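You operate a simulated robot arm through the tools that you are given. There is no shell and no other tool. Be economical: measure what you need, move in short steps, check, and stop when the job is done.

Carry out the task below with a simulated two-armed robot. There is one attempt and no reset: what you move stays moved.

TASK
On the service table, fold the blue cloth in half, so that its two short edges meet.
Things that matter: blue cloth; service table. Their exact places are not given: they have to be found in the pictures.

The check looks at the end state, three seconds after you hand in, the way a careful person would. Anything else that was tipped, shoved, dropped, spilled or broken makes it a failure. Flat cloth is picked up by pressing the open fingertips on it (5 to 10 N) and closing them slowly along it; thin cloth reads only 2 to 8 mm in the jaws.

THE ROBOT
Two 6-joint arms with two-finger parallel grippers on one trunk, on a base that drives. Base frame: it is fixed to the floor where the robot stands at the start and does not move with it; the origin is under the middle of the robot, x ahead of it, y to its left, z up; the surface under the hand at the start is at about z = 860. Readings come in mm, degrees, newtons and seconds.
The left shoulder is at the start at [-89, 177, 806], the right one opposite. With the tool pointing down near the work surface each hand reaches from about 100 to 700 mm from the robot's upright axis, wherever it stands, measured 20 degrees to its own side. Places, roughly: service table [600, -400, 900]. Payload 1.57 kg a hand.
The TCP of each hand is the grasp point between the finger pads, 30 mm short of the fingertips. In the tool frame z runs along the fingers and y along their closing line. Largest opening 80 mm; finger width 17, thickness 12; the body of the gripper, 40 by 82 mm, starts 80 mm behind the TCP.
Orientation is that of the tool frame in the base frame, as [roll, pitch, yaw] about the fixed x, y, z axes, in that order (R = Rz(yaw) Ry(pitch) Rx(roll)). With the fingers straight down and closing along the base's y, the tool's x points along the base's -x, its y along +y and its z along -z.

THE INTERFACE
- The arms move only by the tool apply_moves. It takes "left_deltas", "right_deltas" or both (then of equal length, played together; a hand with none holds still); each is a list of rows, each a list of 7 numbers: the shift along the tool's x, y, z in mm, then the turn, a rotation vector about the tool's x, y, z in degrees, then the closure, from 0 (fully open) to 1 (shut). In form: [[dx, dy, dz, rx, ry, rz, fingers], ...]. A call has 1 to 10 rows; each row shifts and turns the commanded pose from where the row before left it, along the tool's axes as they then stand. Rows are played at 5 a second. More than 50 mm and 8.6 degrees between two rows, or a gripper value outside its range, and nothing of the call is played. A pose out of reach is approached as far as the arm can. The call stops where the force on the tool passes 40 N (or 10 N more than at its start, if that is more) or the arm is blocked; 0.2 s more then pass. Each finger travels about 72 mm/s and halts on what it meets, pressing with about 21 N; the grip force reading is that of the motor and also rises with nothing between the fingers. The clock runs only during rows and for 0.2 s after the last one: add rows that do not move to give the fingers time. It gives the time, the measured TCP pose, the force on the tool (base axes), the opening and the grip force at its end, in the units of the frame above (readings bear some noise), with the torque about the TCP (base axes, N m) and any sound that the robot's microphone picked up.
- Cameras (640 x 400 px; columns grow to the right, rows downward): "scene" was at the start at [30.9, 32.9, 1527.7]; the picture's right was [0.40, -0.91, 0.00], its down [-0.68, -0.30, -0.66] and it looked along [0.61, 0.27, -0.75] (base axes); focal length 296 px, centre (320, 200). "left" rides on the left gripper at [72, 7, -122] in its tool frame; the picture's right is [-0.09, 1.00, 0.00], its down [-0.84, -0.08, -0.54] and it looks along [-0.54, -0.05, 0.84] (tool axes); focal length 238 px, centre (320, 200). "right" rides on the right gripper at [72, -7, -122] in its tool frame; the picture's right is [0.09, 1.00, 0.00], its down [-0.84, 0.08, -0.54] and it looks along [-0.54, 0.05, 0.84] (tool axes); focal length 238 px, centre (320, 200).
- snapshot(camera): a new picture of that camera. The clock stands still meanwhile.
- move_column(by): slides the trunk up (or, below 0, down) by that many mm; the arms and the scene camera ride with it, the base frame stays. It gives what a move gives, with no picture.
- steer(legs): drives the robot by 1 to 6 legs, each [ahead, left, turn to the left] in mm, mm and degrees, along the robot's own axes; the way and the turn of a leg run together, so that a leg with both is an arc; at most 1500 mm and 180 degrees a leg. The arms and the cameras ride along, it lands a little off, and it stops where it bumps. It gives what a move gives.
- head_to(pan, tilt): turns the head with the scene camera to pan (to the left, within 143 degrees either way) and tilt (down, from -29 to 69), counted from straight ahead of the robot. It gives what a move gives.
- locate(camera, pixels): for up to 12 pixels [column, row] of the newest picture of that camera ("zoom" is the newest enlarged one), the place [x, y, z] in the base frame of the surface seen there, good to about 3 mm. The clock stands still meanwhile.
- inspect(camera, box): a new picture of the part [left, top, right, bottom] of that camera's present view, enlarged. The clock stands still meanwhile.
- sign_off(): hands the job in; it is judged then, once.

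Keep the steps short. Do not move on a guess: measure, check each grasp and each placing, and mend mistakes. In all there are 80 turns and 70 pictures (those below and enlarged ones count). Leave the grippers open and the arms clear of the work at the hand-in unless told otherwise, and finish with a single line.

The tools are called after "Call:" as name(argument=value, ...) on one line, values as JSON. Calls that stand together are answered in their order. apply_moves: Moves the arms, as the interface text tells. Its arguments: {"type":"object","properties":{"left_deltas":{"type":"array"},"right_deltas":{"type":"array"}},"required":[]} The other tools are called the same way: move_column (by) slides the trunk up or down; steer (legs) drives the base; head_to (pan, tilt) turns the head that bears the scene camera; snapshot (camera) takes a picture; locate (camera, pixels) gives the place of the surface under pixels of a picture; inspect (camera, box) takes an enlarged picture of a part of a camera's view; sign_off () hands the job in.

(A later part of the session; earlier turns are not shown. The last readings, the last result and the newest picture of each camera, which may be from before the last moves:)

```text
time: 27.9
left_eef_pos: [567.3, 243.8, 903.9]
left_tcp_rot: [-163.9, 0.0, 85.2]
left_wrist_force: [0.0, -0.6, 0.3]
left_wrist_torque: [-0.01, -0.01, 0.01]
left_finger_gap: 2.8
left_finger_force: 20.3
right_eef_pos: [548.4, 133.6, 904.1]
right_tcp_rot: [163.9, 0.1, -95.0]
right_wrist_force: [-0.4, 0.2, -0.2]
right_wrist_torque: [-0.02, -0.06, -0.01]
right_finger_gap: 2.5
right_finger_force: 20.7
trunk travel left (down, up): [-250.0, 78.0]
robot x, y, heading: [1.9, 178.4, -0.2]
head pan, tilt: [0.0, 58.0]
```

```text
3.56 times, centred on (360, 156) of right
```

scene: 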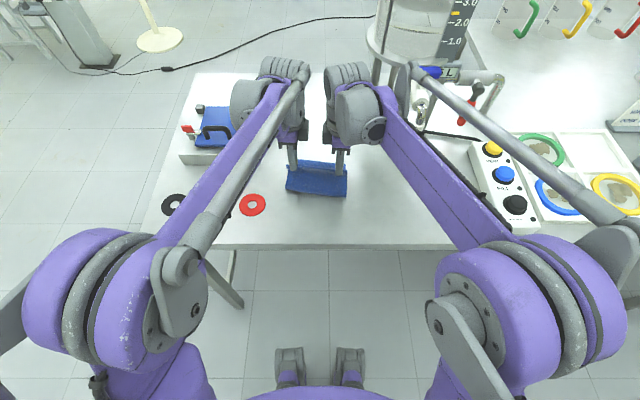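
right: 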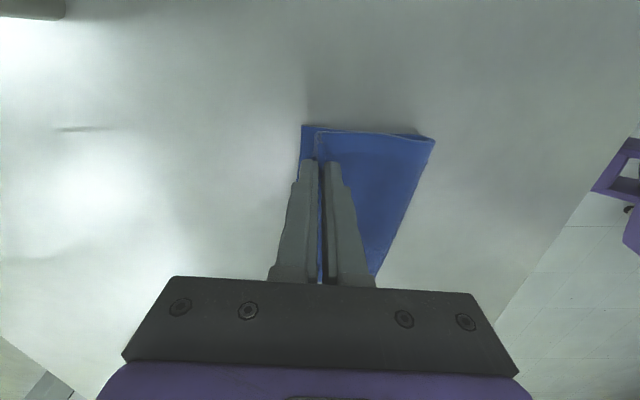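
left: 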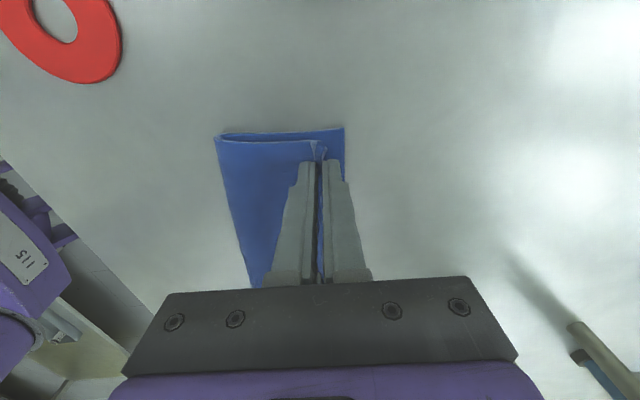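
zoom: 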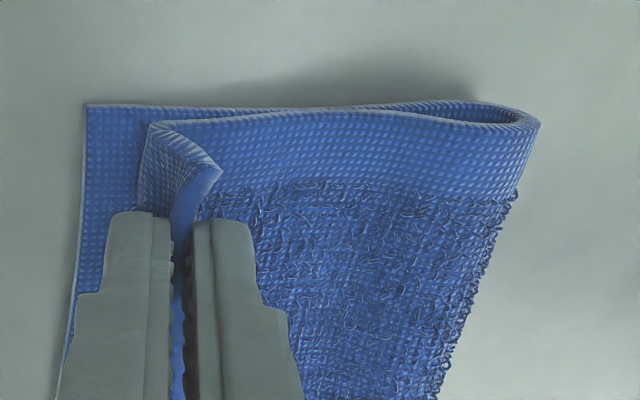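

On the right, the free corner flops back toward me, because there is slack. I pull both hands away 10 mm and lean 12° more so the edge leans outward, then look.

Call:
apply_moves(left_deltas=[[0, 4, 0, 4, 0, 0, 1], [0, 5, -1.2, 4, 0, 0, 1], [0, 5, -1.7, 4, 0, 0, 1], [0, 2, -0.8, 0, 0, 0, 1]], right_deltas=[[0, -5, 0, -4, 0, 0, 1], [0, -6, -1.6, -4, 0, 0, 1], [0, -6, -2.2, -4, 0, 0, 1], [0, -3, -1, 0, 0, 0, 1]])

Call:
inspect(camera="left", box=[200, 100, 380, 212])

Call:
inspect(camera="right", box=[270, 100, 450, 212])

```text
time: 28.9
left_eef_pos: [558.1, 245.4, 896.3]
left_tcp_rot: [-152.0, 0.1, 85.2]
left_wrist_force: [-0.5, -1.7, 3.7]
left_wrist_torque: [-0.08, 0.0, -0.01]
left_finger_gap: 2.9
left_finger_force: 20.7
left hand out of reach, approached as far as the arm can: row 3
right_eef_pos: [566.6, 131.0, 899.8]
right_tcp_rot: [152.0, 0.0, -95.0]
right_wrist_force: [-0.1, 2.7, 1.8]
right_wrist_torque: [0.07, -0.06, -0.05]
right_finger_gap: 2.7
right_finger_force: 21.2
trunk travel left (down, up): [-250.0, 78.0]
robot x, y, heading: [2.1, 176.5, -0.4]
head pan, tilt: [0.0, 58.0]
```

```text
3.56 times, centred on (290, 156) of left
```

zoom: 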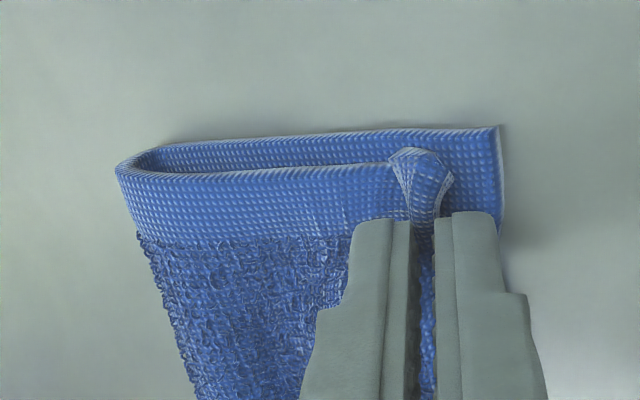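

```text
3.56 times, centred on (360, 156) of right
```

zoom: 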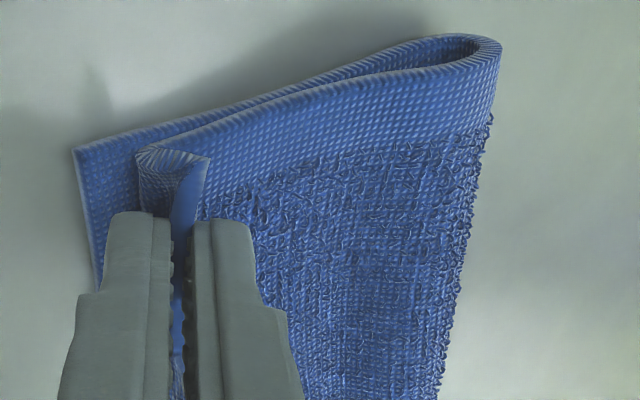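

Leaning 28° put the left hand out of reach. I go back to 12° lean, raising both so the tips are about 30 mm above the lower layer and the flap hangs straighter; then re-measure.

Call:
apply_moves(left_deltas=[[0, -4, -7, -4, 0, 0, 1], [0, -4, -7, -4, 0, 0, 1], [0, -4, -7, -4, 0, 0, 1], [0, -4, -7, -4, 0, 0, 1], [0, 0, 0, 0, 0, 0, 1]], right_deltas=[[0, 4, -7, 4, 0, 0, 1], [0, 4, -7, 4, 0, 0, 1], [0, 4, -7, 4, 0, 0, 1], [0, 4, -7, 4, 0, 0, 1], [0, 0, 0, 0, 0, 0, 1]])

Call:
snapshot(camera="left")

Call:
snapshot(camera="right")

```text
time: 30.1
left_eef_pos: [555.2, 245.9, 928.0]
left_tcp_rot: [-168.0, 0.1, 85.1]
left_wrist_force: [-0.1, -0.9, 0.8]
left_wrist_torque: [-0.02, 0.04, -0.01]
left_finger_gap: 2.6
left_finger_force: 20.9
right_eef_pos: [564.7, 131.1, 932.4]
right_tcp_rot: [167.9, 0.1, -95.1]
right_wrist_force: [0.3, 1.0, -0.1]
right_wrist_torque: [0.03, 0.05, 0.01]
right_finger_gap: 2.6
right_finger_force: 21.4
trunk travel left (down, up): [-250.0, 78.0]
robot x, y, heading: [-1.1, 176.4, -0.2]
head pan, tilt: [0.0, 58.0]
```

```text
36 pictures are left
```

left: 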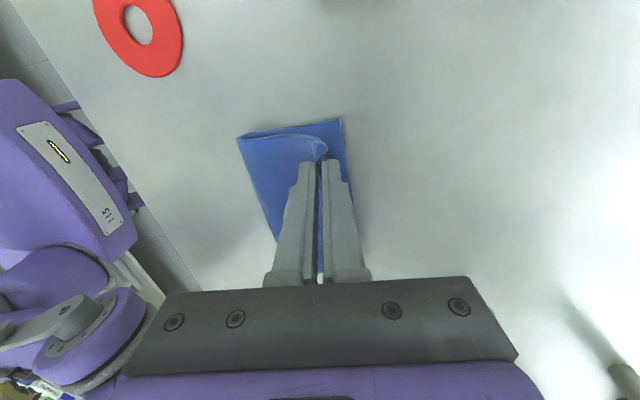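

```text
35 pictures are left
```

right: 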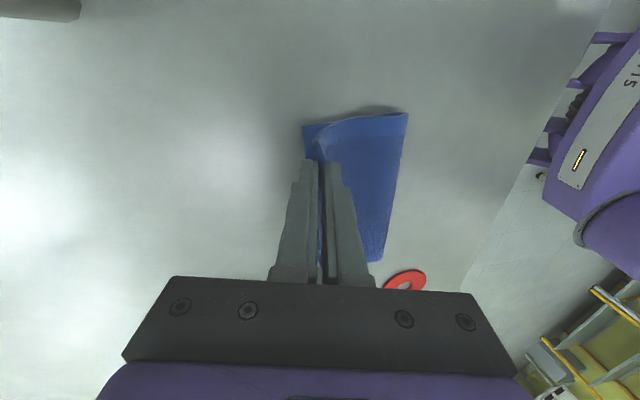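

The cloth has turned a bit with the hands. I measure the lower far corners and the fold ends.

Call:
locate(camera="left", pixels=[[339, 121], [345, 150], [241, 141], [280, 132], [258, 195]])

Call:
locate(camera="right", pixels=[[306, 129], [308, 150], [404, 117], [370, 255], [385, 200]])

Call:
inspect(camera="left", box=[200, 100, 380, 212])

Call:
inspect(camera="right", box=[270, 90, 450, 202])

```text
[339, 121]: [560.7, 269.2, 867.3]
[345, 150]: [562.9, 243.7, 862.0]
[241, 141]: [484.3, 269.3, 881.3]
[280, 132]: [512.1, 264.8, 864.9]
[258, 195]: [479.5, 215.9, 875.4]
```

```text
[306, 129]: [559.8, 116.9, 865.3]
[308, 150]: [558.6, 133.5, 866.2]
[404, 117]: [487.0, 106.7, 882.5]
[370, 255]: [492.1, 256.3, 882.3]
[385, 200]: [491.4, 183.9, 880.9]
```

```text
3.56 times, centred on (290, 156) of left
```

zoom: 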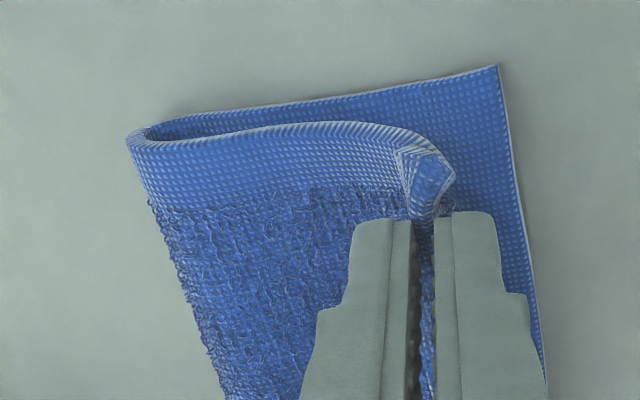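

```text
3.56 times, centred on (360, 146) of right
```

zoom: 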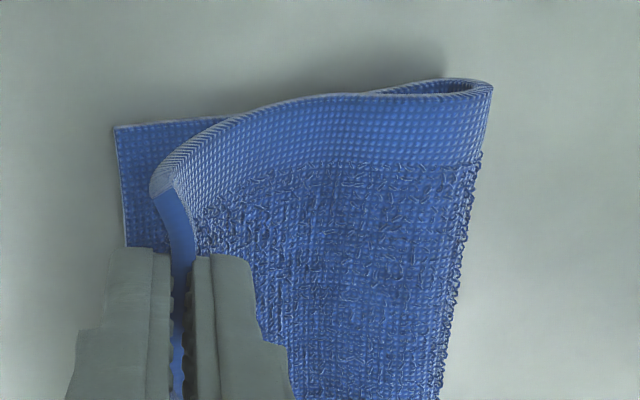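

Now the upper flap stands well on both sides. The lower far edge is at x≈560 at both sides; tips are at x≈549 (left) and ≈559 (right). I bring the right tip back about 11 mm and 6 mm left, left tip 3 mm back, and lower both 10 mm before releasing.

Call:
apply_moves(left_deltas=[[0.5, -0.3, 3, 0, 0, 0, 1], [0.5, -0.3, 3, 0, 0, 0, 1], [0.5, -0.2, 3, 0, 0, 0, 1], [0.5, -0.2, 2, 0, 0, 0, 1], [0, 0, 0, 0, 0, 0, 1]], right_deltas=[[-1.5, 2.2, 3, 0, 0, 0, 1], [-1.5, 2.2, 3, 0, 0, 0, 1], [-1.5, 2.2, 3, 0, 0, 0, 1], [-1.5, 2.2, 3, 0, 0, 0, 1], [0, 0, 0, 0, 0, 0, 1]])

Call:
inspect(camera="left", box=[200, 90, 380, 202])

Call:
inspect(camera="right", box=[270, 90, 450, 202])

```text
time: 31.3
left_eef_pos: [551.6, 249.1, 916.2]
left_tcp_rot: [-168.0, 0.0, 85.2]
left_wrist_force: [-0.3, -0.2, 0.6]
left_wrist_torque: [-0.01, 0.04, -0.02]
left_finger_gap: 2.9
left_finger_force: 21.2
right_eef_pos: [558.1, 140.3, 925.7]
right_tcp_rot: [168.1, 0.0, -94.9]
right_wrist_force: [-0.2, -0.4, -0.5]
right_wrist_torque: [0.03, 0.04, -0.01]
right_finger_gap: 2.5
right_finger_force: 20.9
right hand out of reach, approached as far as the arm can: row 3, 4
trunk travel left (down, up): [-250.0, 78.0]
robot x, y, heading: [0.8, 181.5, -0.3]
head pan, tilt: [0.0, 58.0]
```

```text
3.56 times, centred on (290, 146) of left
```

zoom: 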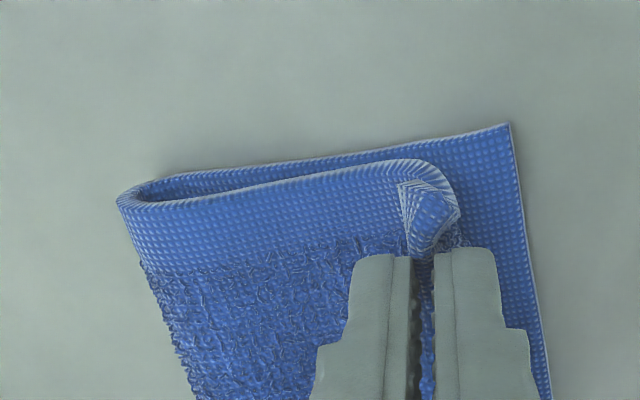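

```text
3.56 times, centred on (360, 146) of right
```

zoom: 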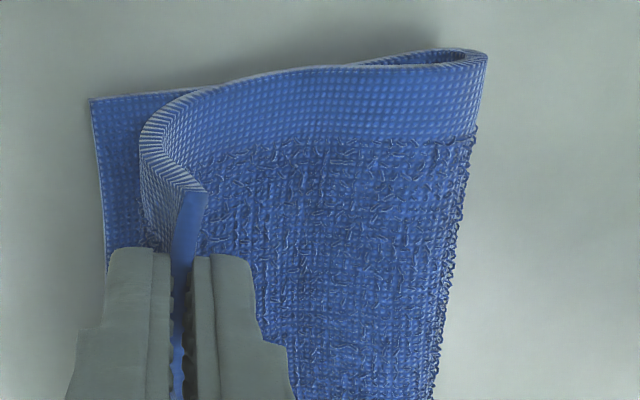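

The right hand reached a joint limit in that leaning pose, and the slack makes its flap lean back again. The earlier, tauter pose had both flaps upright, so I go back there (right with less lean) and check before release.

Call:
apply_moves(left_deltas=[[0, 2, -5, 0, 0, 0, 1], [0, 3, -5, 0, 0, 0, 1], [0, 1, 0, 0, 0, 0, 1]], right_deltas=[[0, -2, -4, 4, 0, 0, 1], [0, -2, -4, 0, 0, 0, 1], [0, -1, -2, 0, 0, 0, 1]])

Call:
inspect(camera="left", box=[200, 90, 380, 202])

Call:
inspect(camera="right", box=[270, 90, 450, 202])

```text
time: 32.1
left_eef_pos: [559.8, 247.2, 926.8]
left_tcp_rot: [-168.0, 0.0, 85.1]
left_wrist_force: [-0.3, -0.6, 0.3]
left_wrist_torque: [-0.04, 0.01, 0.0]
left_finger_gap: 2.9
left_finger_force: 21.0
right_eef_pos: [569.5, 138.9, 939.6]
right_tcp_rot: [172.0, 0.0, -95.0]
right_wrist_force: [1.0, 0.1, 0.8]
right_wrist_torque: [-0.01, 0.05, 0.03]
right_finger_gap: 2.5
right_finger_force: 21.0
right hand out of reach, approached as far as the arm can: row 1
trunk travel left (down, up): [-250.0, 78.0]
robot x, y, heading: [-0.3, 178.7, -0.1]
head pan, tilt: [0.0, 58.0]
```

```text
3.56 times, centred on (290, 146) of left
```

zoom: 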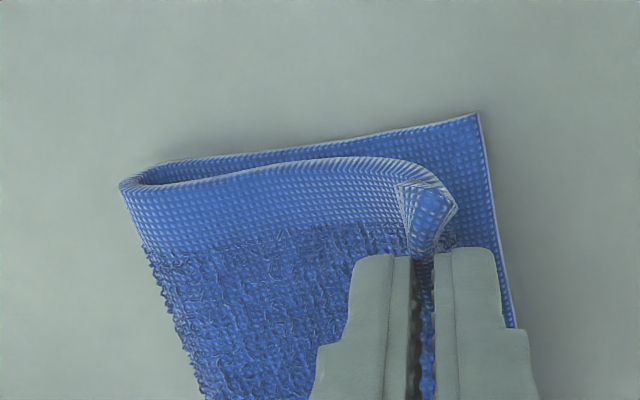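

```text
3.56 times, centred on (360, 146) of right
```

zoom: 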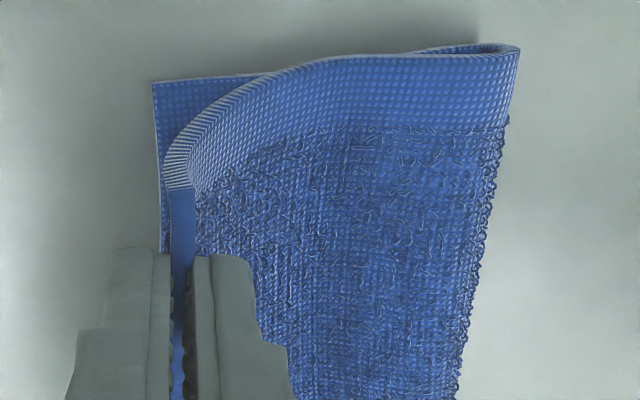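

Right flap upright, left curling outward. I release both, hold briefly, and look.

Call:
apply_moves(left_deltas=[[0, 0, 0, 0, 0, 0, 0.5], [0, 0, 0, 0, 0, 0, 0.3], [0, 0, 0, 0, 0, 0, 0.3], [0, 0, 0, 0, 0, 0, 0.3]], right_deltas=[[0, 0, 0, 0, 0, 0, 0.5], [0, 0, 0, 0, 0, 0, 0.3], [0, 0, 0, 0, 0, 0, 0.3], [0, 0, 0, 0, 0, 0, 0.3]])

Call:
snapshot(camera="left")

Call:
snapshot(camera="right")

```text
time: 33.1
left_eef_pos: [559.3, 248.4, 926.3]
left_tcp_rot: [-167.9, 0.0, 85.2]
left_wrist_force: [-0.6, 0.0, 0.0]
left_wrist_torque: [0.02, 0.0, -0.01]
left_finger_gap: 56.0
left_finger_force: 0.1
right_eef_pos: [569.1, 140.4, 939.3]
right_tcp_rot: [171.9, 0.0, -95.0]
right_wrist_force: [0.4, 0.0, 0.4]
right_wrist_torque: [-0.01, -0.01, 0.02]
right_finger_gap: 55.9
right_finger_force: 0.2
trunk travel left (down, up): [-250.0, 78.0]
robot x, y, heading: [0.2, 176.7, -0.2]
head pan, tilt: [0.0, 58.0]
```

```text
28 pictures are left
```

left: 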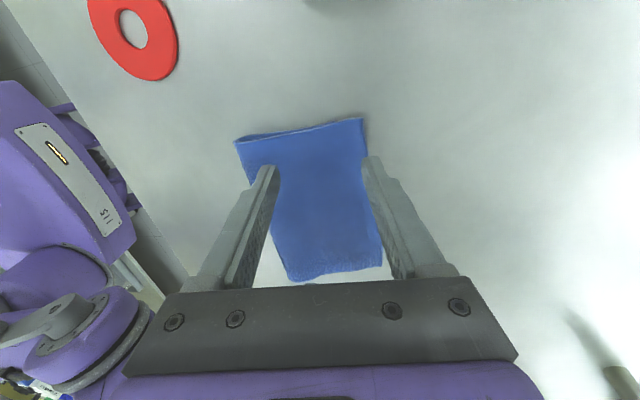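

```text
27 pictures are left
```

right: 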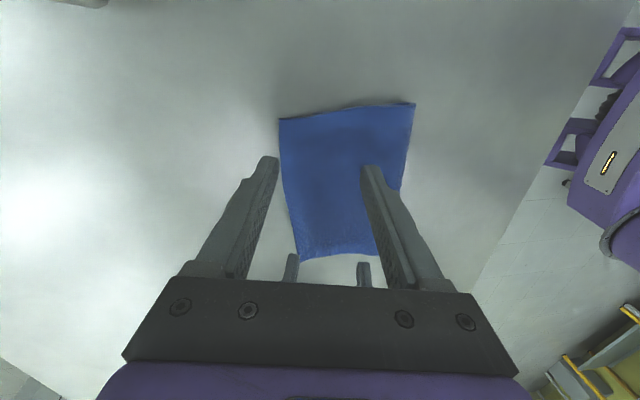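

Beautiful: the flap fell over flat to the far side. I lift both hands straight up along the tool, then pull back toward the robot, and inspect.

Call:
apply_moves(left_deltas=[[0, 0, -20, 0, 0, 0, 0.3], [0, 0, -30, 0, 0, 0, 0.3], [0, 0, -30, 0, 0, 0, 0.3], [0, -45, -10, 0, 0, 0, 0.3], [10, -45, 0, 0, 0, 0, 0.3], [20, -45, 0, 0, 0, 0, 0.3], [30, -30, 0, 0, 0, 0, 0.3], [40, 0, 0, 0, 0, 0, 0.3], [40, 0, 0, 0, 0, 0, 0.3]], right_deltas=[[0, 0, -20, 0, 0, 0, 0.3], [0, 0, -30, 0, 0, 0, 0.3], [0, 0, -30, 0, 0, 0, 0.3], [0, 45, -10, 0, 0, 0, 0.3], [10, 45, 0, 0, 0, 0, 0.3], [20, 45, 0, 0, 0, 0, 0.3], [30, 30, 0, 0, 0, 0, 0.3], [40, 0, 0, 0, 0, 0, 0.3], [40, 0, 0, 0, 0, 0, 0.3]])

Call:
snapshot(camera="scene")

Call:
inspect(camera="scene", box=[260, 140, 380, 235])

```text
time: 35.1
left_eef_pos: [429.2, 400.7, 1048.1]
left_tcp_rot: [-168.0, 0.0, 85.2]
left_wrist_force: [0.4, 0.6, -0.4]
left_wrist_torque: [-0.02, 0.01, -0.01]
left_finger_gap: 56.1
left_finger_force: 0.0
right_eef_pos: [525.7, 35.4, 1079.4]
right_tcp_rot: [171.9, 0.0, -95.0]
right_wrist_force: [-0.2, 0.4, 0.2]
right_wrist_torque: [0.01, 0.01, 0.01]
right_finger_gap: 55.8
right_finger_force: 0.0
right hand out of reach, approached as far as the arm can: row 5, 6, 7, 8, 9
trunk travel left (down, up): [-250.0, 78.0]
robot x, y, heading: [-1.7, 182.7, -0.1]
head pan, tilt: [0.0, 58.0]
```

```text
26 pictures are left
```

scene: 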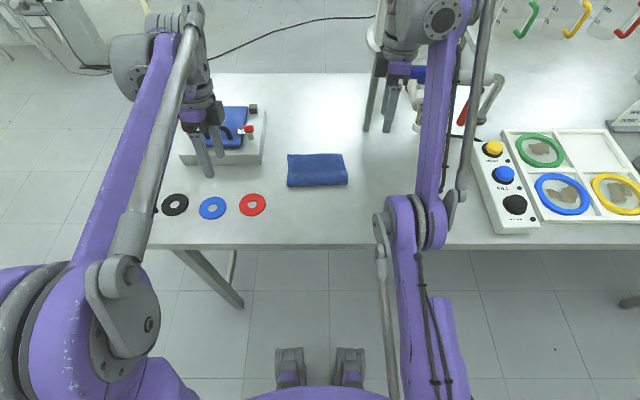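

```text
4.21 times, centred on (320, 188) of scene
```

zoom: 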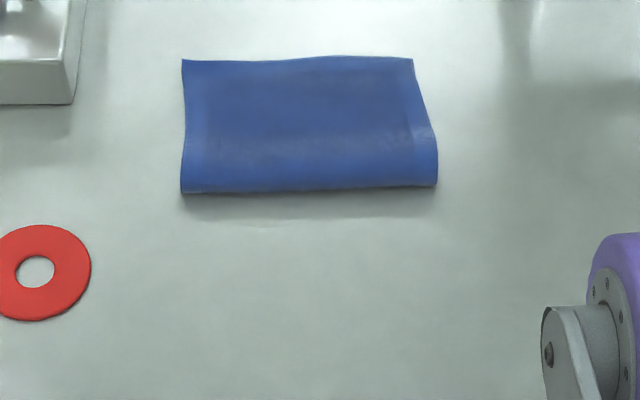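

The cloth looks neatly folded. I measure the fold line and the far edge to judge how well the short edges meet.

Call:
locate(camera="zoom", pixels=[[184, 62], [250, 63], [320, 60], [411, 61], [436, 183], [320, 186], [184, 190], [320, 120], [320, 160], [428, 130], [186, 130]])

Call:
snapshot(camera="left")

Call:
snapshot(camera="right")

```text
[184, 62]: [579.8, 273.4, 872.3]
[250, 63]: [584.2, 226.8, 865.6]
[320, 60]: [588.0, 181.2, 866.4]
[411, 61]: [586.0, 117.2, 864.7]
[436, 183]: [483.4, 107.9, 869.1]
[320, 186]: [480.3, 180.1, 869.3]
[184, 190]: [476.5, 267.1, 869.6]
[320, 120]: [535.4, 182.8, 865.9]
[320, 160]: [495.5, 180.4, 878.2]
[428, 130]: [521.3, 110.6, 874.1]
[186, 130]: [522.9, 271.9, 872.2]
```

```text
24 pictures are left
```

left: 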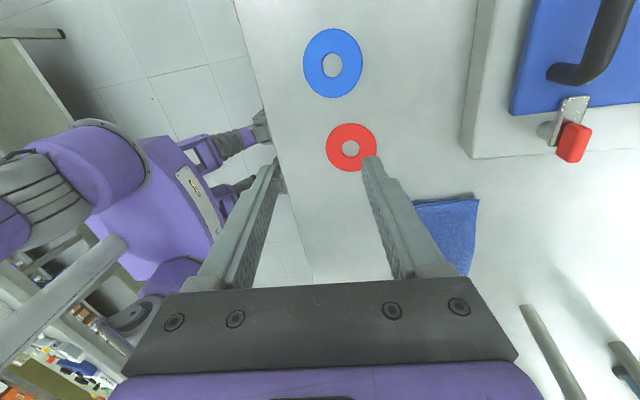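

```text
23 pictures are left
```

right: 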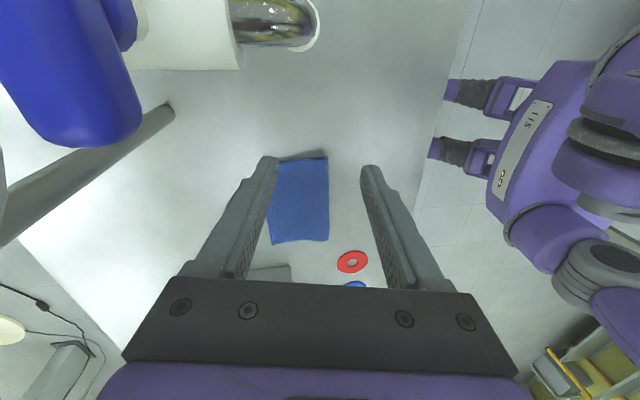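

The fold is at x≈480 and the upper far edge at ≈585, i.e. 105 mm against an expected 96: the upper layer probably overshoots the lower edge, with a bulge (z 878) near the fold. I zoom on the side to see the lower edge.

Call:
inspect(camera="left", box=[400, 180, 500, 242])

Call:
inspect(camera="right", box=[250, 140, 350, 202])

```text
6.40 times, centred on (450, 211) of left
```

zoom: 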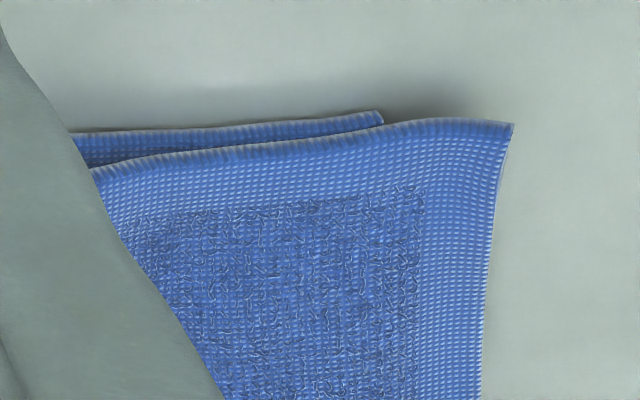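

```text
6.40 times, centred on (300, 171) of right
```

zoom: 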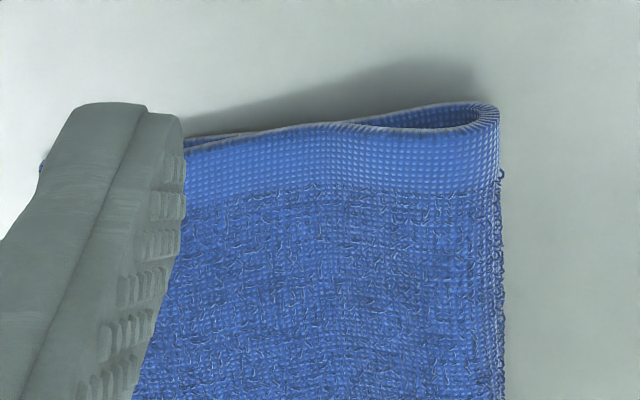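

Confirmed: at left the upper edge overshoots the lower by about 20 mm, so I will regrasp the overhanging edge and set it back. First the right arm needs freeing from its joint limit: I straighten its lean and turn it back about tool z, staying in place, and measure the lower layer.

Call:
apply_moves(right_deltas=[[0, 0, 0, 4, 0, 0, 0.3], [0, 0, 0, 4, 0, 0, 0.3], [0, 5, 0, 0, 0, 4, 0.3], [0, 5, 0, 0, 0, 8, 0.3], [0, 5, 0, 0, 0, 8, 0.3], [0, 5, 0, 0, 0, 8, 0.3]])

Call:
snapshot(camera="scene")

```text
time: 36.5
left_eef_pos: [428.2, 400.3, 1048.0]
left_tcp_rot: [-168.1, 0.0, 85.2]
left_wrist_force: [0.2, -0.2, 0.2]
left_wrist_torque: [-0.01, -0.01, -0.02]
left_finger_gap: 56.2
left_finger_force: 0.1
right_eef_pos: [550.3, 45.5, 1093.2]
right_tcp_rot: [179.9, -0.2, -123.1]
right_wrist_force: [0.6, 0.8, -0.3]
right_wrist_torque: [-0.01, -0.01, -0.03]
right_finger_gap: 56.1
right_finger_force: 0.1
right hand out of reach, approached as far as the arm can: row 1, 2, 3, 4, 5, 6
trunk travel left (down, up): [-250.0, 78.0]
robot x, y, heading: [3.4, 183.7, -0.1]
head pan, tilt: [0.0, 58.0]
```

```text
20 pictures are left
```

scene: 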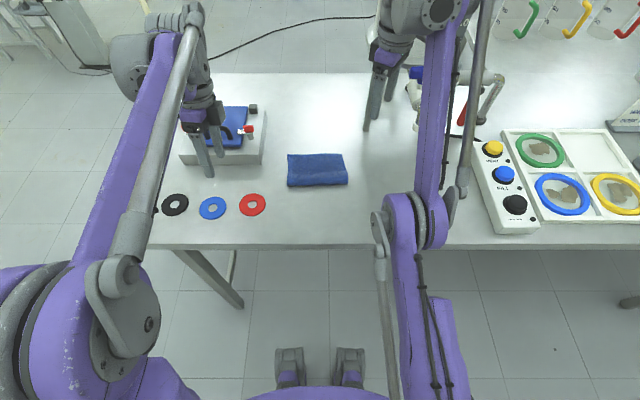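

The right arm sits in an awkward elbow posture near the stand. Before moving it more I look at it with the head turned right.

Call:
head_to(pan=-12, tilt=35)

Call:
snapshot(camera="scene")

```text
time: 37.4
left_eef_pos: [429.6, 401.2, 1047.6]
left_tcp_rot: [-168.0, 0.0, 85.2]
left_wrist_force: [-0.8, 1.0, -1.6]
left_wrist_torque: [-0.01, -0.02, -0.02]
left_finger_gap: 56.0
left_finger_force: 0.1
right_eef_pos: [551.1, 45.4, 1092.4]
right_tcp_rot: [179.9, -0.2, -123.0]
right_wrist_force: [0.1, 0.5, 0.6]
right_wrist_torque: [0.0, 0.01, -0.01]
right_finger_gap: 55.9
right_finger_force: 0.1
trunk travel left (down, up): [-250.0, 78.0]
robot x, y, heading: [3.1, 180.9, 0.0]
head pan, tilt: [-12.0, 35.0]
```

```text
19 pictures are left
```

scene: 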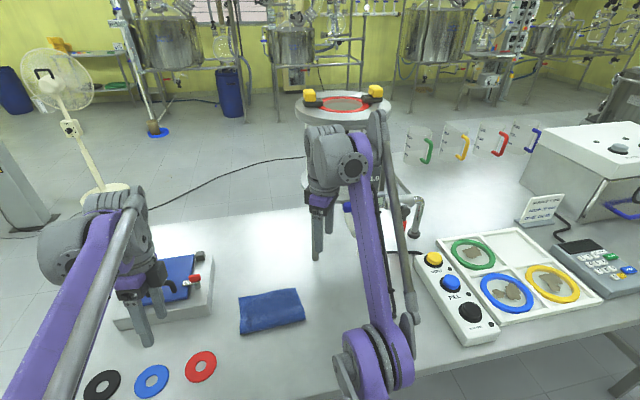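

Call:
locate(camera="scene", pixels=[[375, 365], [342, 385], [405, 380], [330, 165], [380, 240], [385, 150], [330, 120], [300, 112], [400, 205], [352, 225], [317, 255], [440, 285]])

```text
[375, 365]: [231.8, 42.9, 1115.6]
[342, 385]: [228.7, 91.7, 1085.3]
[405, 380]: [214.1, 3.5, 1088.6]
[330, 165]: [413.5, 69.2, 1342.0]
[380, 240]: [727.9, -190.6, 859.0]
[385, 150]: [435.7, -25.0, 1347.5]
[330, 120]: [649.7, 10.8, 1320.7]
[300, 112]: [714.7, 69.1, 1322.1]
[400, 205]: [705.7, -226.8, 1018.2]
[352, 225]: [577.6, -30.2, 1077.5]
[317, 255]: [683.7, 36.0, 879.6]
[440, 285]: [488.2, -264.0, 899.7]
```

The wrist stands at (430,50,1330), the tank's rim at x≈650, the valve handle at (577,−30,1077): so I keep away from +x and −y. I move the right hand 60 mm left and 60 mm down, back toward where it moved freely.

Call:
apply_moves(right_deltas=[[-12.6, 8.2, 15, 0, 0, 0, 0.3], [-12.6, 8.2, 15, 0, 0, 0, 0.3], [-12.6, 8.2, 15, 0, 0, 0, 0.3], [-12.6, 8.2, 15, 0, 0, 0, 0.3]])

```text
time: 38.4
left_eef_pos: [429.7, 401.4, 1048.2]
left_tcp_rot: [-168.0, 0.0, 85.2]
left_wrist_force: [0.6, -0.3, 0.2]
left_wrist_torque: [-0.02, 0.02, -0.05]
left_finger_gap: 56.0
left_finger_force: 0.1
right_eef_pos: [558.0, 106.5, 1034.3]
right_tcp_rot: [179.8, -0.2, -123.0]
right_wrist_force: [-0.1, -0.8, 0.3]
right_wrist_torque: [0.02, 0.01, -0.03]
right_finger_gap: 56.1
right_finger_force: 0.1
right hand out of reach, approached as far as the arm can: row 2
trunk travel left (down, up): [-250.0, 78.0]
robot x, y, heading: [2.2, 182.5, 0.3]
head pan, tilt: [-12.0, 35.0]
```

Branch analysis: the right arm passed through its straight pose when leaning, and its elbow is now on the wrong side, limited to near-full stretch. I back the base off 150 mm so it is clear of the tank and valve and can be stretched and brought back safely. Both hands are well above everything.

Call:
steer(legs=[[-150, 0, 0]])

Call:
apply_moves(right_deltas=[[0, 0, -20, 0, 0, -7, 0.3], [0, 0, -20, 0, 0, -7, 0.3], [0, 0, -10, 0, 0, -7, 0.3], [0, 0, 0, 0, 0, -7, 0.3], [0, -30, 0, 0, 0, 0, 0.3], [0, -30, 0, 0, 0, 0, 0.3], [0, -30, 0, 0, 0, 0, 0.3], [0, -30, 0, 0, 0, 0, 0.3]])

```text
time: 39.8
left_eef_pos: [280.2, 400.8, 1047.2]
left_tcp_rot: [-168.0, -0.1, 85.2]
left_wrist_force: [-0.2, 0.2, -1.2]
left_wrist_torque: [-0.01, -0.05, 0.01]
left_finger_gap: 56.1
left_finger_force: 0.0
right_eef_pos: [408.4, 105.3, 1033.6]
right_tcp_rot: [179.8, -0.2, -122.9]
right_wrist_force: [-1.0, 0.5, -0.9]
right_wrist_torque: [-0.01, -0.01, 0.0]
right_finger_gap: 56.2
right_finger_force: 0.1
trunk travel left (down, up): [-250.0, 78.0]
robot x, y, heading: [-151.1, 177.7, -0.0]
head pan, tilt: [-12.0, 35.0]
```

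```text
time: 41.6
left_eef_pos: [281.7, 401.3, 1048.2]
left_tcp_rot: [-168.0, 0.0, 85.2]
left_wrist_force: [-0.1, -0.1, 0.0]
left_wrist_torque: [-0.02, 0.01, 0.02]
left_finger_gap: 55.8
left_finger_force: 0.0
right_eef_pos: [453.4, 91.4, 1057.0]
right_tcp_rot: [179.8, 0.0, -94.9]
right_wrist_force: [0.7, 0.1, 0.4]
right_wrist_torque: [0.01, 0.02, 0.03]
right_finger_gap: 56.1
right_finger_force: 0.1
right hand out of reach, approached as far as the arm can: row 5, 6, 7, 8
trunk travel left (down, up): [-250.0, 78.0]
robot x, y, heading: [-147.6, 180.9, 0.1]
head pan, tilt: [-12.0, 35.0]
```

It is stretched straight now. I retract it toward the robot.

Call:
apply_moves(right_deltas=[[0, 25, 0, 0, 0, 0, 0.3], [0, 25, 0, 0, 0, 0, 0.3], [0, 25, 0, 0, 0, 0, 0.3], [0, 25, 0, 0, 0, 0, 0.3], [0, 25, 0, 0, 0, 0, 0.3], [0, 25, 0, 0, 0, 0, 0.3]])

```text
time: 43.0
left_eef_pos: [279.3, 400.0, 1047.6]
left_tcp_rot: [-167.9, -0.1, 85.3]
left_wrist_force: [-0.6, -0.4, 0.2]
left_wrist_torque: [0.01, 0.03, 0.0]
left_finger_gap: 56.1
left_finger_force: 0.1
right_eef_pos: [393.6, 122.9, 1081.4]
right_tcp_rot: [179.8, -0.1, -95.0]
right_wrist_force: [1.2, 1.1, -0.4]
right_wrist_torque: [0.02, -0.02, 0.0]
right_finger_gap: 55.9
right_finger_force: 0.1
right hand out of reach, approached as far as the arm can: row 3, 4, 5, 6
trunk travel left (down, up): [-250.0, 78.0]
robot x, y, heading: [-150.1, 179.8, -0.1]
head pan, tilt: [-12.0, 35.0]
```

Still the wrong branch, so I won't need the right arm: I'll only park it to the right, clear of the valve. The left hand can set the upper edge back: with its fingers open along y and leaning so the tips point away, it can push the far edge toward me until it is flush with the lower edge. I park right 130 mm further right and turn the left hand.

Call:
apply_moves(left_deltas=[[0, 0, 0, -4, 0, 0, 0], [0, 0, 0, -4, 0, 0, 0], [0, 0, 0, -4, 0, 0, 0], [0, 0, 0, 0, 0, -8.1, 0], [0, 0, 0, 0, 0, -8.1, 0], [0, 0, 0, 0, 0, -8.1, 0], [0, 0, 0, 0, 0, -8.1, 0], [0, 0, 0, 0, 0, -8.1, 0], [0, 0, 0, 0, 0, -8.1, 0], [0, 0, 0, 0, 0, -8.1, 0]], right_deltas=[[13, 0, 0, 0, 0, 0, 0.3], [13, 0, 0, 0, 0, 0, 0.3], [13, 0, 0, 0, 0, 0, 0.3], [13, 0, 0, 0, 0, 0, 0.3], [13, 0, 0, 0, 0, 0, 0.3], [13, 0, 0, 0, 0, 0, 0.3], [13, 0, 0, 0, 0, 0, 0.3], [13, 0, 0, 0, 0, 0, 0.3], [13, 0, 0, 0, 0, 0, 0.3], [13, 0, 0, 0, 0, 0, 0.3]])

Call:
apply_moves(left_deltas=[[0, 0, 0, 0, 0, -8, 0], [0, 0, 0, 0, 0, -8, 0], [0, 0, 0, 0, 0, -8, 0], [0, 0, 0, 0, 0, -8, 0], [0, 0, 0, 0, 0, -8.1, 0], [0, 0, 0, 0, -5, 0, 0], [0, 0, 0, 0, -5, 0, 0], [0, 0, 0, 0, -5, 0, 0], [0, 0, 0, 0, -5, 0, 0], [0, 0, 0, 0, -5, 0, 0]])

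```text
time: 45.2
left_eef_pos: [280.8, 400.3, 1047.4]
left_tcp_rot: [180.0, 0.0, 142.0]
left_wrist_force: [-0.3, 0.0, 0.6]
left_wrist_torque: [0.02, 0.0, -0.02]
left_finger_gap: 80.2
left_finger_force: 0.0
right_eef_pos: [403.8, -5.4, 1088.2]
right_tcp_rot: [179.7, 0.1, -95.0]
right_wrist_force: [0.8, 0.6, -0.5]
right_wrist_torque: [-0.01, -0.02, 0.03]
right_finger_gap: 55.9
right_finger_force: 0.0
right hand out of reach, approached as far as the arm can: row 1, 2, 3, 5, 7, 10
trunk travel left (down, up): [-250.0, 78.0]
robot x, y, heading: [-145.4, 181.0, -0.2]
head pan, tilt: [-12.0, 35.0]
```

```text
time: 47.4
left_eef_pos: [280.6, 401.4, 1048.8]
left_tcp_rot: [-179.9, 25.1, -178.0]
left_wrist_force: [0.3, 0.9, -0.3]
left_wrist_torque: [-0.01, 0.03, 0.01]
left_finger_gap: 80.0
left_finger_force: 0.1
right_eef_pos: [402.9, -5.1, 1088.8]
right_tcp_rot: [179.8, 0.1, -95.1]
right_wrist_force: [-0.8, -0.3, -0.2]
right_wrist_torque: [-0.03, 0.0, 0.02]
right_finger_gap: 55.8
right_finger_force: 0.0
trunk travel left (down, up): [-250.0, 78.0]
robot x, y, heading: [-147.6, 180.8, 0.1]
head pan, tilt: [-12.0, 35.0]
```

Drive 60 mm forward, then bring the left hand (at height) to y≈195 and out beyond the far edge.

Call:
steer(legs=[[60, 0, 0]])

Call:
apply_moves(left_deltas=[[0, -41, 0, 0, 0, 0, 0], [0, -41, 0, 0, 0, 0, 0], [0, -41, 0, 0, 0, 0, 0], [0, -41, 0, 0, 0, 0, 0], [0, -41, 0, 0, 0, 0, 0]])

Call:
apply_moves(left_deltas=[[-36.9, 0, 17.2, 0, 0, 0, 0], [-36.9, 0, 17.2, 0, 0, 0, 0], [-36.9, 0, 17.2, 0, 0, 0, 0], [-36.9, 0, 17.2, 0, 0, 0, 0], [-36.9, 0, 17.2, 0, 0, 0, 0], [-36.9, 0, 17.2, 0, 0, 0, 0]])

Call:
head_to(pan=0, tilt=50)

Call:
snapshot(camera="scene")

Call:
snapshot(camera="left")

```text
time: 48.3
left_eef_pos: [340.8, 400.1, 1048.2]
left_tcp_rot: [-180.0, 25.0, -178.0]
left_wrist_force: [0.4, 0.1, -0.3]
left_wrist_torque: [-0.01, 0.02, -0.02]
left_finger_gap: 80.1
left_finger_force: 0.1
right_eef_pos: [465.7, -5.8, 1088.9]
right_tcp_rot: [179.7, 0.0, -95.1]
right_wrist_force: [0.1, 0.3, -1.4]
right_wrist_torque: [0.0, 0.02, 0.0]
right_finger_gap: 56.2
right_finger_force: 0.1
trunk travel left (down, up): [-250.0, 78.0]
robot x, y, heading: [-87.4, 179.6, -0.3]
head pan, tilt: [-12.0, 35.0]
```

```text
time: 49.5
left_eef_pos: [348.5, 195.0, 1047.3]
left_tcp_rot: [179.9, 25.0, -178.0]
left_wrist_force: [-0.5, 1.1, 0.4]
left_wrist_torque: [-0.01, 0.0, -0.01]
left_finger_gap: 79.7
left_finger_force: 0.1
right_eef_pos: [463.1, -6.1, 1088.4]
right_tcp_rot: [179.7, -0.1, -95.1]
right_wrist_force: [0.3, 0.1, -0.1]
right_wrist_torque: [-0.02, -0.02, 0.03]
right_finger_gap: 56.2
right_finger_force: 0.1
trunk travel left (down, up): [-250.0, 78.0]
robot x, y, heading: [-90.0, 180.1, 0.2]
head pan, tilt: [-12.0, 35.0]
```

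```text
time: 50.9
left_eef_pos: [593.7, 203.9, 1047.5]
left_tcp_rot: [179.9, 25.0, -178.1]
left_wrist_force: [-0.1, 0.9, -0.8]
left_wrist_torque: [-0.02, 0.03, -0.02]
left_finger_gap: 80.1
left_finger_force: 0.0
right_eef_pos: [464.9, -5.1, 1087.3]
right_tcp_rot: [179.7, -0.1, -95.0]
right_wrist_force: [0.2, -0.2, 0.4]
right_wrist_torque: [-0.02, 0.0, 0.0]
right_finger_gap: 56.0
right_finger_force: 0.0
trunk travel left (down, up): [-250.0, 78.0]
robot x, y, heading: [-90.8, 181.4, 0.2]
head pan, tilt: [-12.0, 35.0]
```

```text
time: 51.7
left_eef_pos: [591.1, 202.1, 1047.9]
left_tcp_rot: [-180.0, 25.1, -177.9]
left_wrist_force: [0.5, -0.7, 0.1]
left_wrist_torque: [0.0, -0.01, -0.01]
left_finger_gap: 80.0
left_finger_force: 0.0
right_eef_pos: [463.6, -4.1, 1088.5]
right_tcp_rot: [179.7, -0.1, -95.1]
right_wrist_force: [0.7, 0.0, 0.6]
right_wrist_torque: [-0.05, -0.01, -0.03]
right_finger_gap: 56.0
right_finger_force: 0.1
trunk travel left (down, up): [-250.0, 78.0]
robot x, y, heading: [-89.6, 180.1, 0.1]
head pan, tilt: [0.0, 50.0]
```

```text
18 pictures are left
```

scene: 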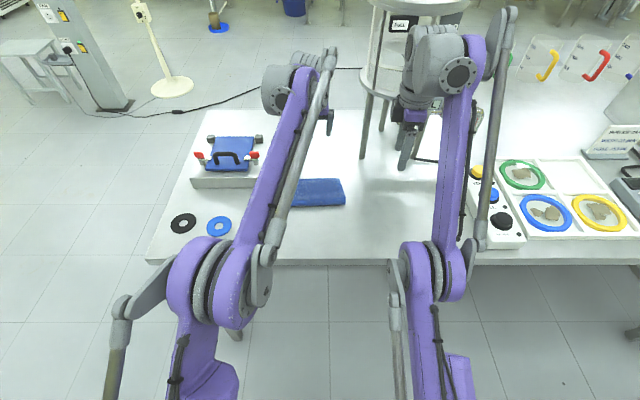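

```text
17 pictures are left
```

left: 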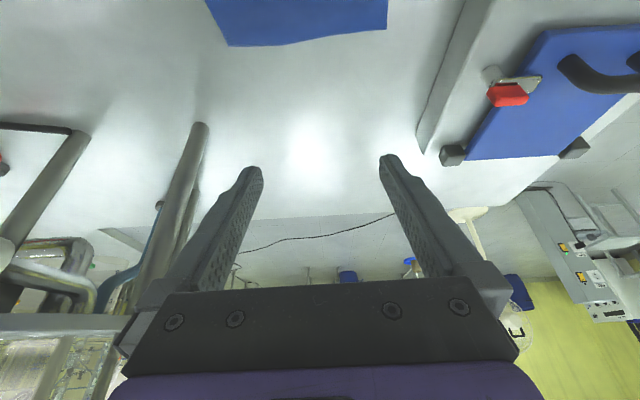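

The hand hangs beyond the edge. I check clearance of the box side and the stand leg, and the cloth's far edge position from here.

Call:
locate(camera="left", pixels=[[230, 45], [280, 45], [340, 37], [385, 27], [420, 140], [445, 150], [198, 130], [310, 120]])

```text
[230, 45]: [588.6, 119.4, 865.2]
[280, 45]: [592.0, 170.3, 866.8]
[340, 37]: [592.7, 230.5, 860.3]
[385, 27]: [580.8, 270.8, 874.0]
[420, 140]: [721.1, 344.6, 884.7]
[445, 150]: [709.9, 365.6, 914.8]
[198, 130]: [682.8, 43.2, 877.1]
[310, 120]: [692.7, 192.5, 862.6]
```

Clear: box side at y≥345, leg at y≈43. The edge reaches x≈592. I lower with 6 mm more outward, to scraper height about 866, then check.

Call:
apply_moves(left_deltas=[[10.2, -1.6, 28, 0, 0, 0, 0], [11.9, -1.6, 27.6, 0, 0, 0, 0], [11.9, -1.6, 27.6, 0, 0, 0, 0], [11.9, -1.6, 27.6, 0, 0, 0, 0], [11.9, -1.6, 27.6, 0, 0, 0, 0], [0, 0, 0, 0, 0, 0, 0]])

Call:
snapshot(camera="left")

```text
time: 53.1
left_eef_pos: [598.1, 197.5, 898.9]
left_tcp_rot: [-179.9, 25.0, -178.0]
left_wrist_force: [-0.4, -0.5, 0.0]
left_wrist_torque: [0.0, 0.03, -0.03]
left_finger_gap: 79.9
left_finger_force: 0.0
right_eef_pos: [464.0, -4.3, 1088.3]
right_tcp_rot: [179.7, -0.1, -95.0]
right_wrist_force: [-0.5, -0.3, -0.2]
right_wrist_torque: [-0.02, 0.0, 0.01]
right_finger_gap: 56.1
right_finger_force: 0.1
trunk travel left (down, up): [-250.0, 78.0]
robot x, y, heading: [-88.0, 178.4, -0.1]
head pan, tilt: [0.0, 50.0]
```

```text
16 pictures are left
```

left: 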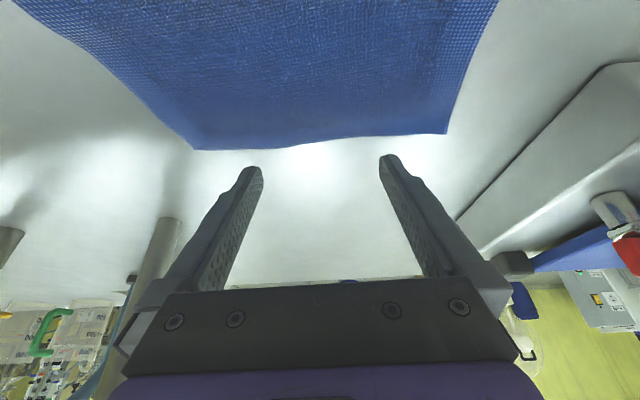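

Well placed just outside the edge. I lower the last 7 mm to just about table contact.

Call:
apply_moves(left_deltas=[[1.3, 0, 2.7, 0, 0, 0, 0], [0.9, 0, 1.8, 0, 0, 0, 0], [0.6, 0, 1.4, 0, 0, 0, 0], [0, 0, 0, 0, 0, 0, 0]])

```text
time: 54.1
left_eef_pos: [598.2, 196.5, 891.2]
left_tcp_rot: [-179.9, 25.1, -178.1]
left_wrist_force: [0.0, 0.4, 0.4]
left_wrist_torque: [-0.02, -0.03, -0.02]
left_finger_gap: 80.0
left_finger_force: 0.0
right_eef_pos: [463.8, -4.6, 1088.8]
right_tcp_rot: [179.7, -0.2, -95.1]
right_wrist_force: [0.3, 0.5, 0.3]
right_wrist_torque: [-0.01, 0.01, 0.0]
right_finger_gap: 55.8
right_finger_force: 0.1
trunk travel left (down, up): [-250.0, 78.0]
robot x, y, heading: [-85.1, 177.9, -0.1]
head pan, tilt: [0.0, 50.0]
```

No contact yet. I go 0.7 mm lower and push 26 mm toward me, slowly, then look.

Call:
apply_moves(left_deltas=[[0.3, 0, 0.6, 0, 0, 0, 0], [3.6, 0, -1.7, 0, 0, 0, 0], [3.6, 0, -1.7, 0, 0, 0, 0], [3.6, 0, -1.7, 0, 0, 0, 0], [3.6, 0, -1.7, 0, 0, 0, 0], [3.6, 0, -1.7, 0, 0, 0, 0], [2.7, 0, -1.27, 0, 0, 0, 0], [2.7, 0, -1.27, 0, 0, 0, 0], [0, 0, 0, 0, 0, 0, 0]])

Call:
snapshot(camera="left")

```text
time: 56.1
left_eef_pos: [571.9, 196.2, 891.1]
left_tcp_rot: [180.0, 25.1, -178.0]
left_wrist_force: [-0.3, -0.3, -0.2]
left_wrist_torque: [0.02, 0.0, -0.04]
left_finger_gap: 79.8
left_finger_force: 0.1
right_eef_pos: [464.6, -5.0, 1088.5]
right_tcp_rot: [179.7, -0.1, -95.0]
right_wrist_force: [0.0, 0.1, 0.2]
right_wrist_torque: [-0.03, -0.01, 0.05]
right_finger_gap: 55.8
right_finger_force: 0.0
trunk travel left (down, up): [-250.0, 78.0]
robot x, y, heading: [-90.7, 177.6, 0.1]
head pan, tilt: [0.0, 50.0]
```

```text
15 pictures are left
```

left: 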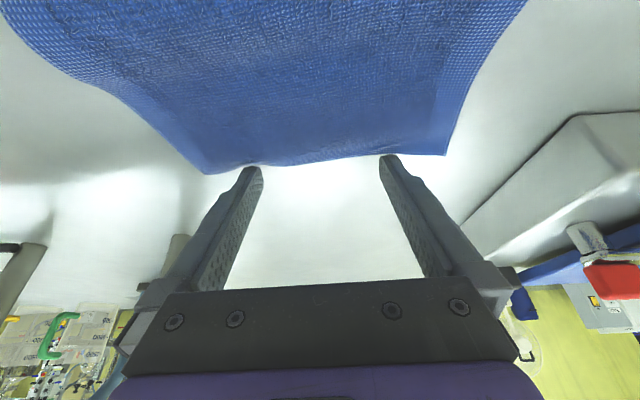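

The edge is moving with the fingers. I push another 11 mm (to x≈566) and look from both cameras.

Call:
apply_moves(left_deltas=[[2, 0, -0.93, 0, 0, 0, 0], [2, 0, -0.93, 0, 0, 0, 0], [2, 0, -0.93, 0, 0, 0, 0], [2, 0, -0.93, 0, 0, 0, 0], [2, 0, -0.93, 0, 0, 0, 0], [0, 0, 0, 0, 0, 0, 0]])

Call:
inspect(camera="scene", box=[260, 160, 380, 235])

Call:
snapshot(camera="left")

```text
time: 57.5
left_eef_pos: [561.2, 194.9, 889.9]
left_tcp_rot: [-180.0, 25.0, -178.0]
left_wrist_force: [3.2, -0.1, 2.5]
left_wrist_torque: [0.0, -0.08, 0.01]
left_finger_gap: 79.7
left_finger_force: 0.1
right_eef_pos: [464.6, -4.4, 1087.7]
right_tcp_rot: [179.8, -0.2, -95.0]
right_wrist_force: [0.3, 0.1, 0.1]
right_wrist_torque: [0.01, 0.01, 0.02]
right_finger_gap: 56.0
right_finger_force: 0.0
trunk travel left (down, up): [-250.0, 78.0]
robot x, y, heading: [-92.1, 180.1, -0.0]
head pan, tilt: [0.0, 50.0]
```

```text
5.33 times, centred on (320, 198) of scene
```

zoom: 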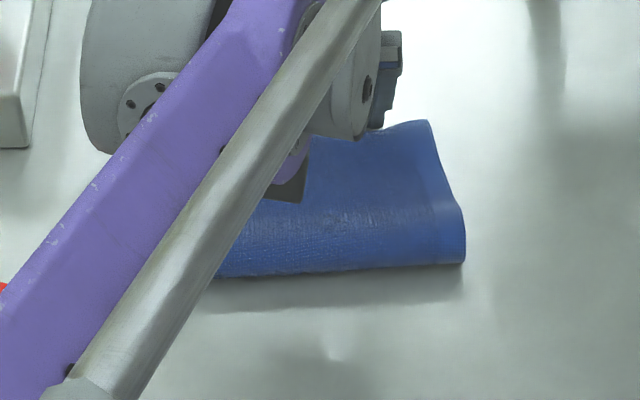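

```text
13 pictures are left
```

left: 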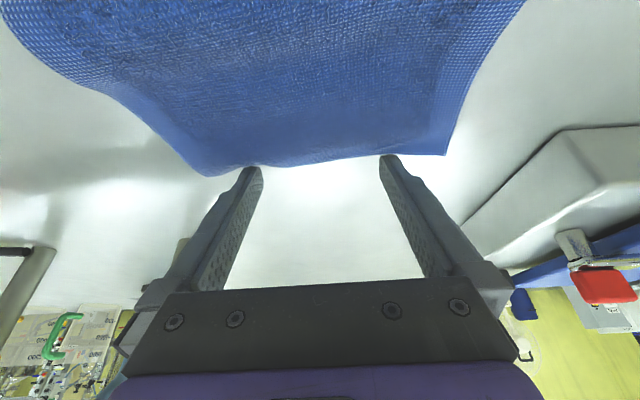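

I feel 3 N of resistance now. I measure the fold and zoom on the side of the stack to see whether the two edges are flush.

Call:
locate(camera="zoom", pixels=[[463, 260], [400, 264], [330, 269], [230, 273], [425, 124], [440, 160], [350, 145]])

Call:
locate(camera="left", pixels=[[208, 174], [300, 163], [350, 158], [443, 152]])

Call:
inspect(camera="left", box=[400, 60, 520, 165])

```text
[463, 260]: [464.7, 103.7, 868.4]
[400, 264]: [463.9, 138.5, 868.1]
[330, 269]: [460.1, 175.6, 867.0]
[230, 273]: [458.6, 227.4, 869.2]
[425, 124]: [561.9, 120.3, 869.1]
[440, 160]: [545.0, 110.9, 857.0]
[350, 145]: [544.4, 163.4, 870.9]
```

```text
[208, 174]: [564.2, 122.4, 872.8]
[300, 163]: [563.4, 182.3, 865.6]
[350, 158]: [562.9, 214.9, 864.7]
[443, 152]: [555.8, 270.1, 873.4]
```

```text
3.81 times, centred on (460, 112) of left
```

zoom: 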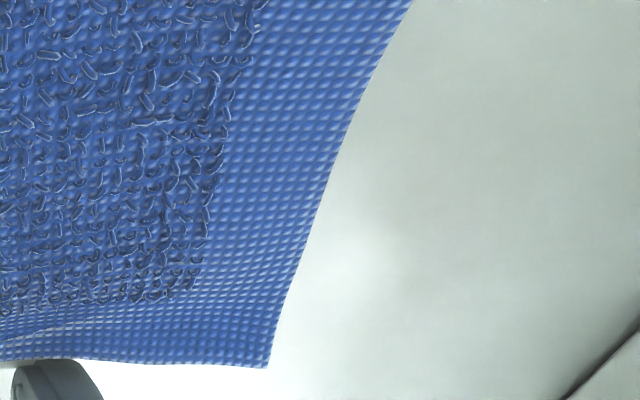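

The fold is at x≈462 and the upper edge at ≈563, still 100 mm apart, so a small overhang may remain. I look with the right camera from its side.

Call:
inspect(camera="right", box=[180, 60, 400, 200])

```text
2.86 times, centred on (290, 130) of right
```

zoom: 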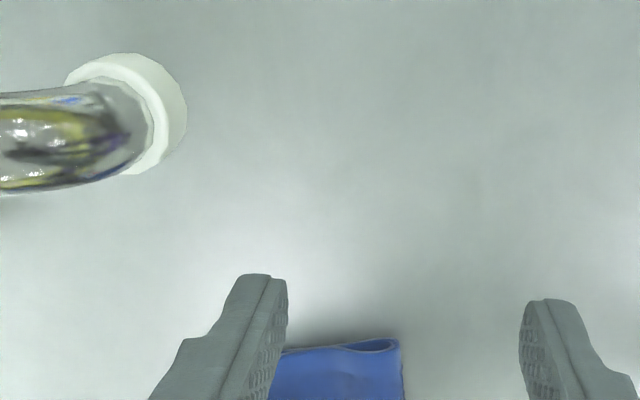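

Call:
inspect(camera="right", box=[260, 165, 340, 215])

```text
8.00 times, centred on (300, 190) of right
```

zoom: 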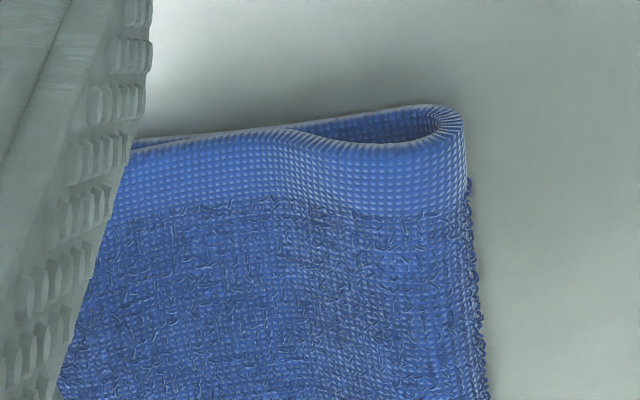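

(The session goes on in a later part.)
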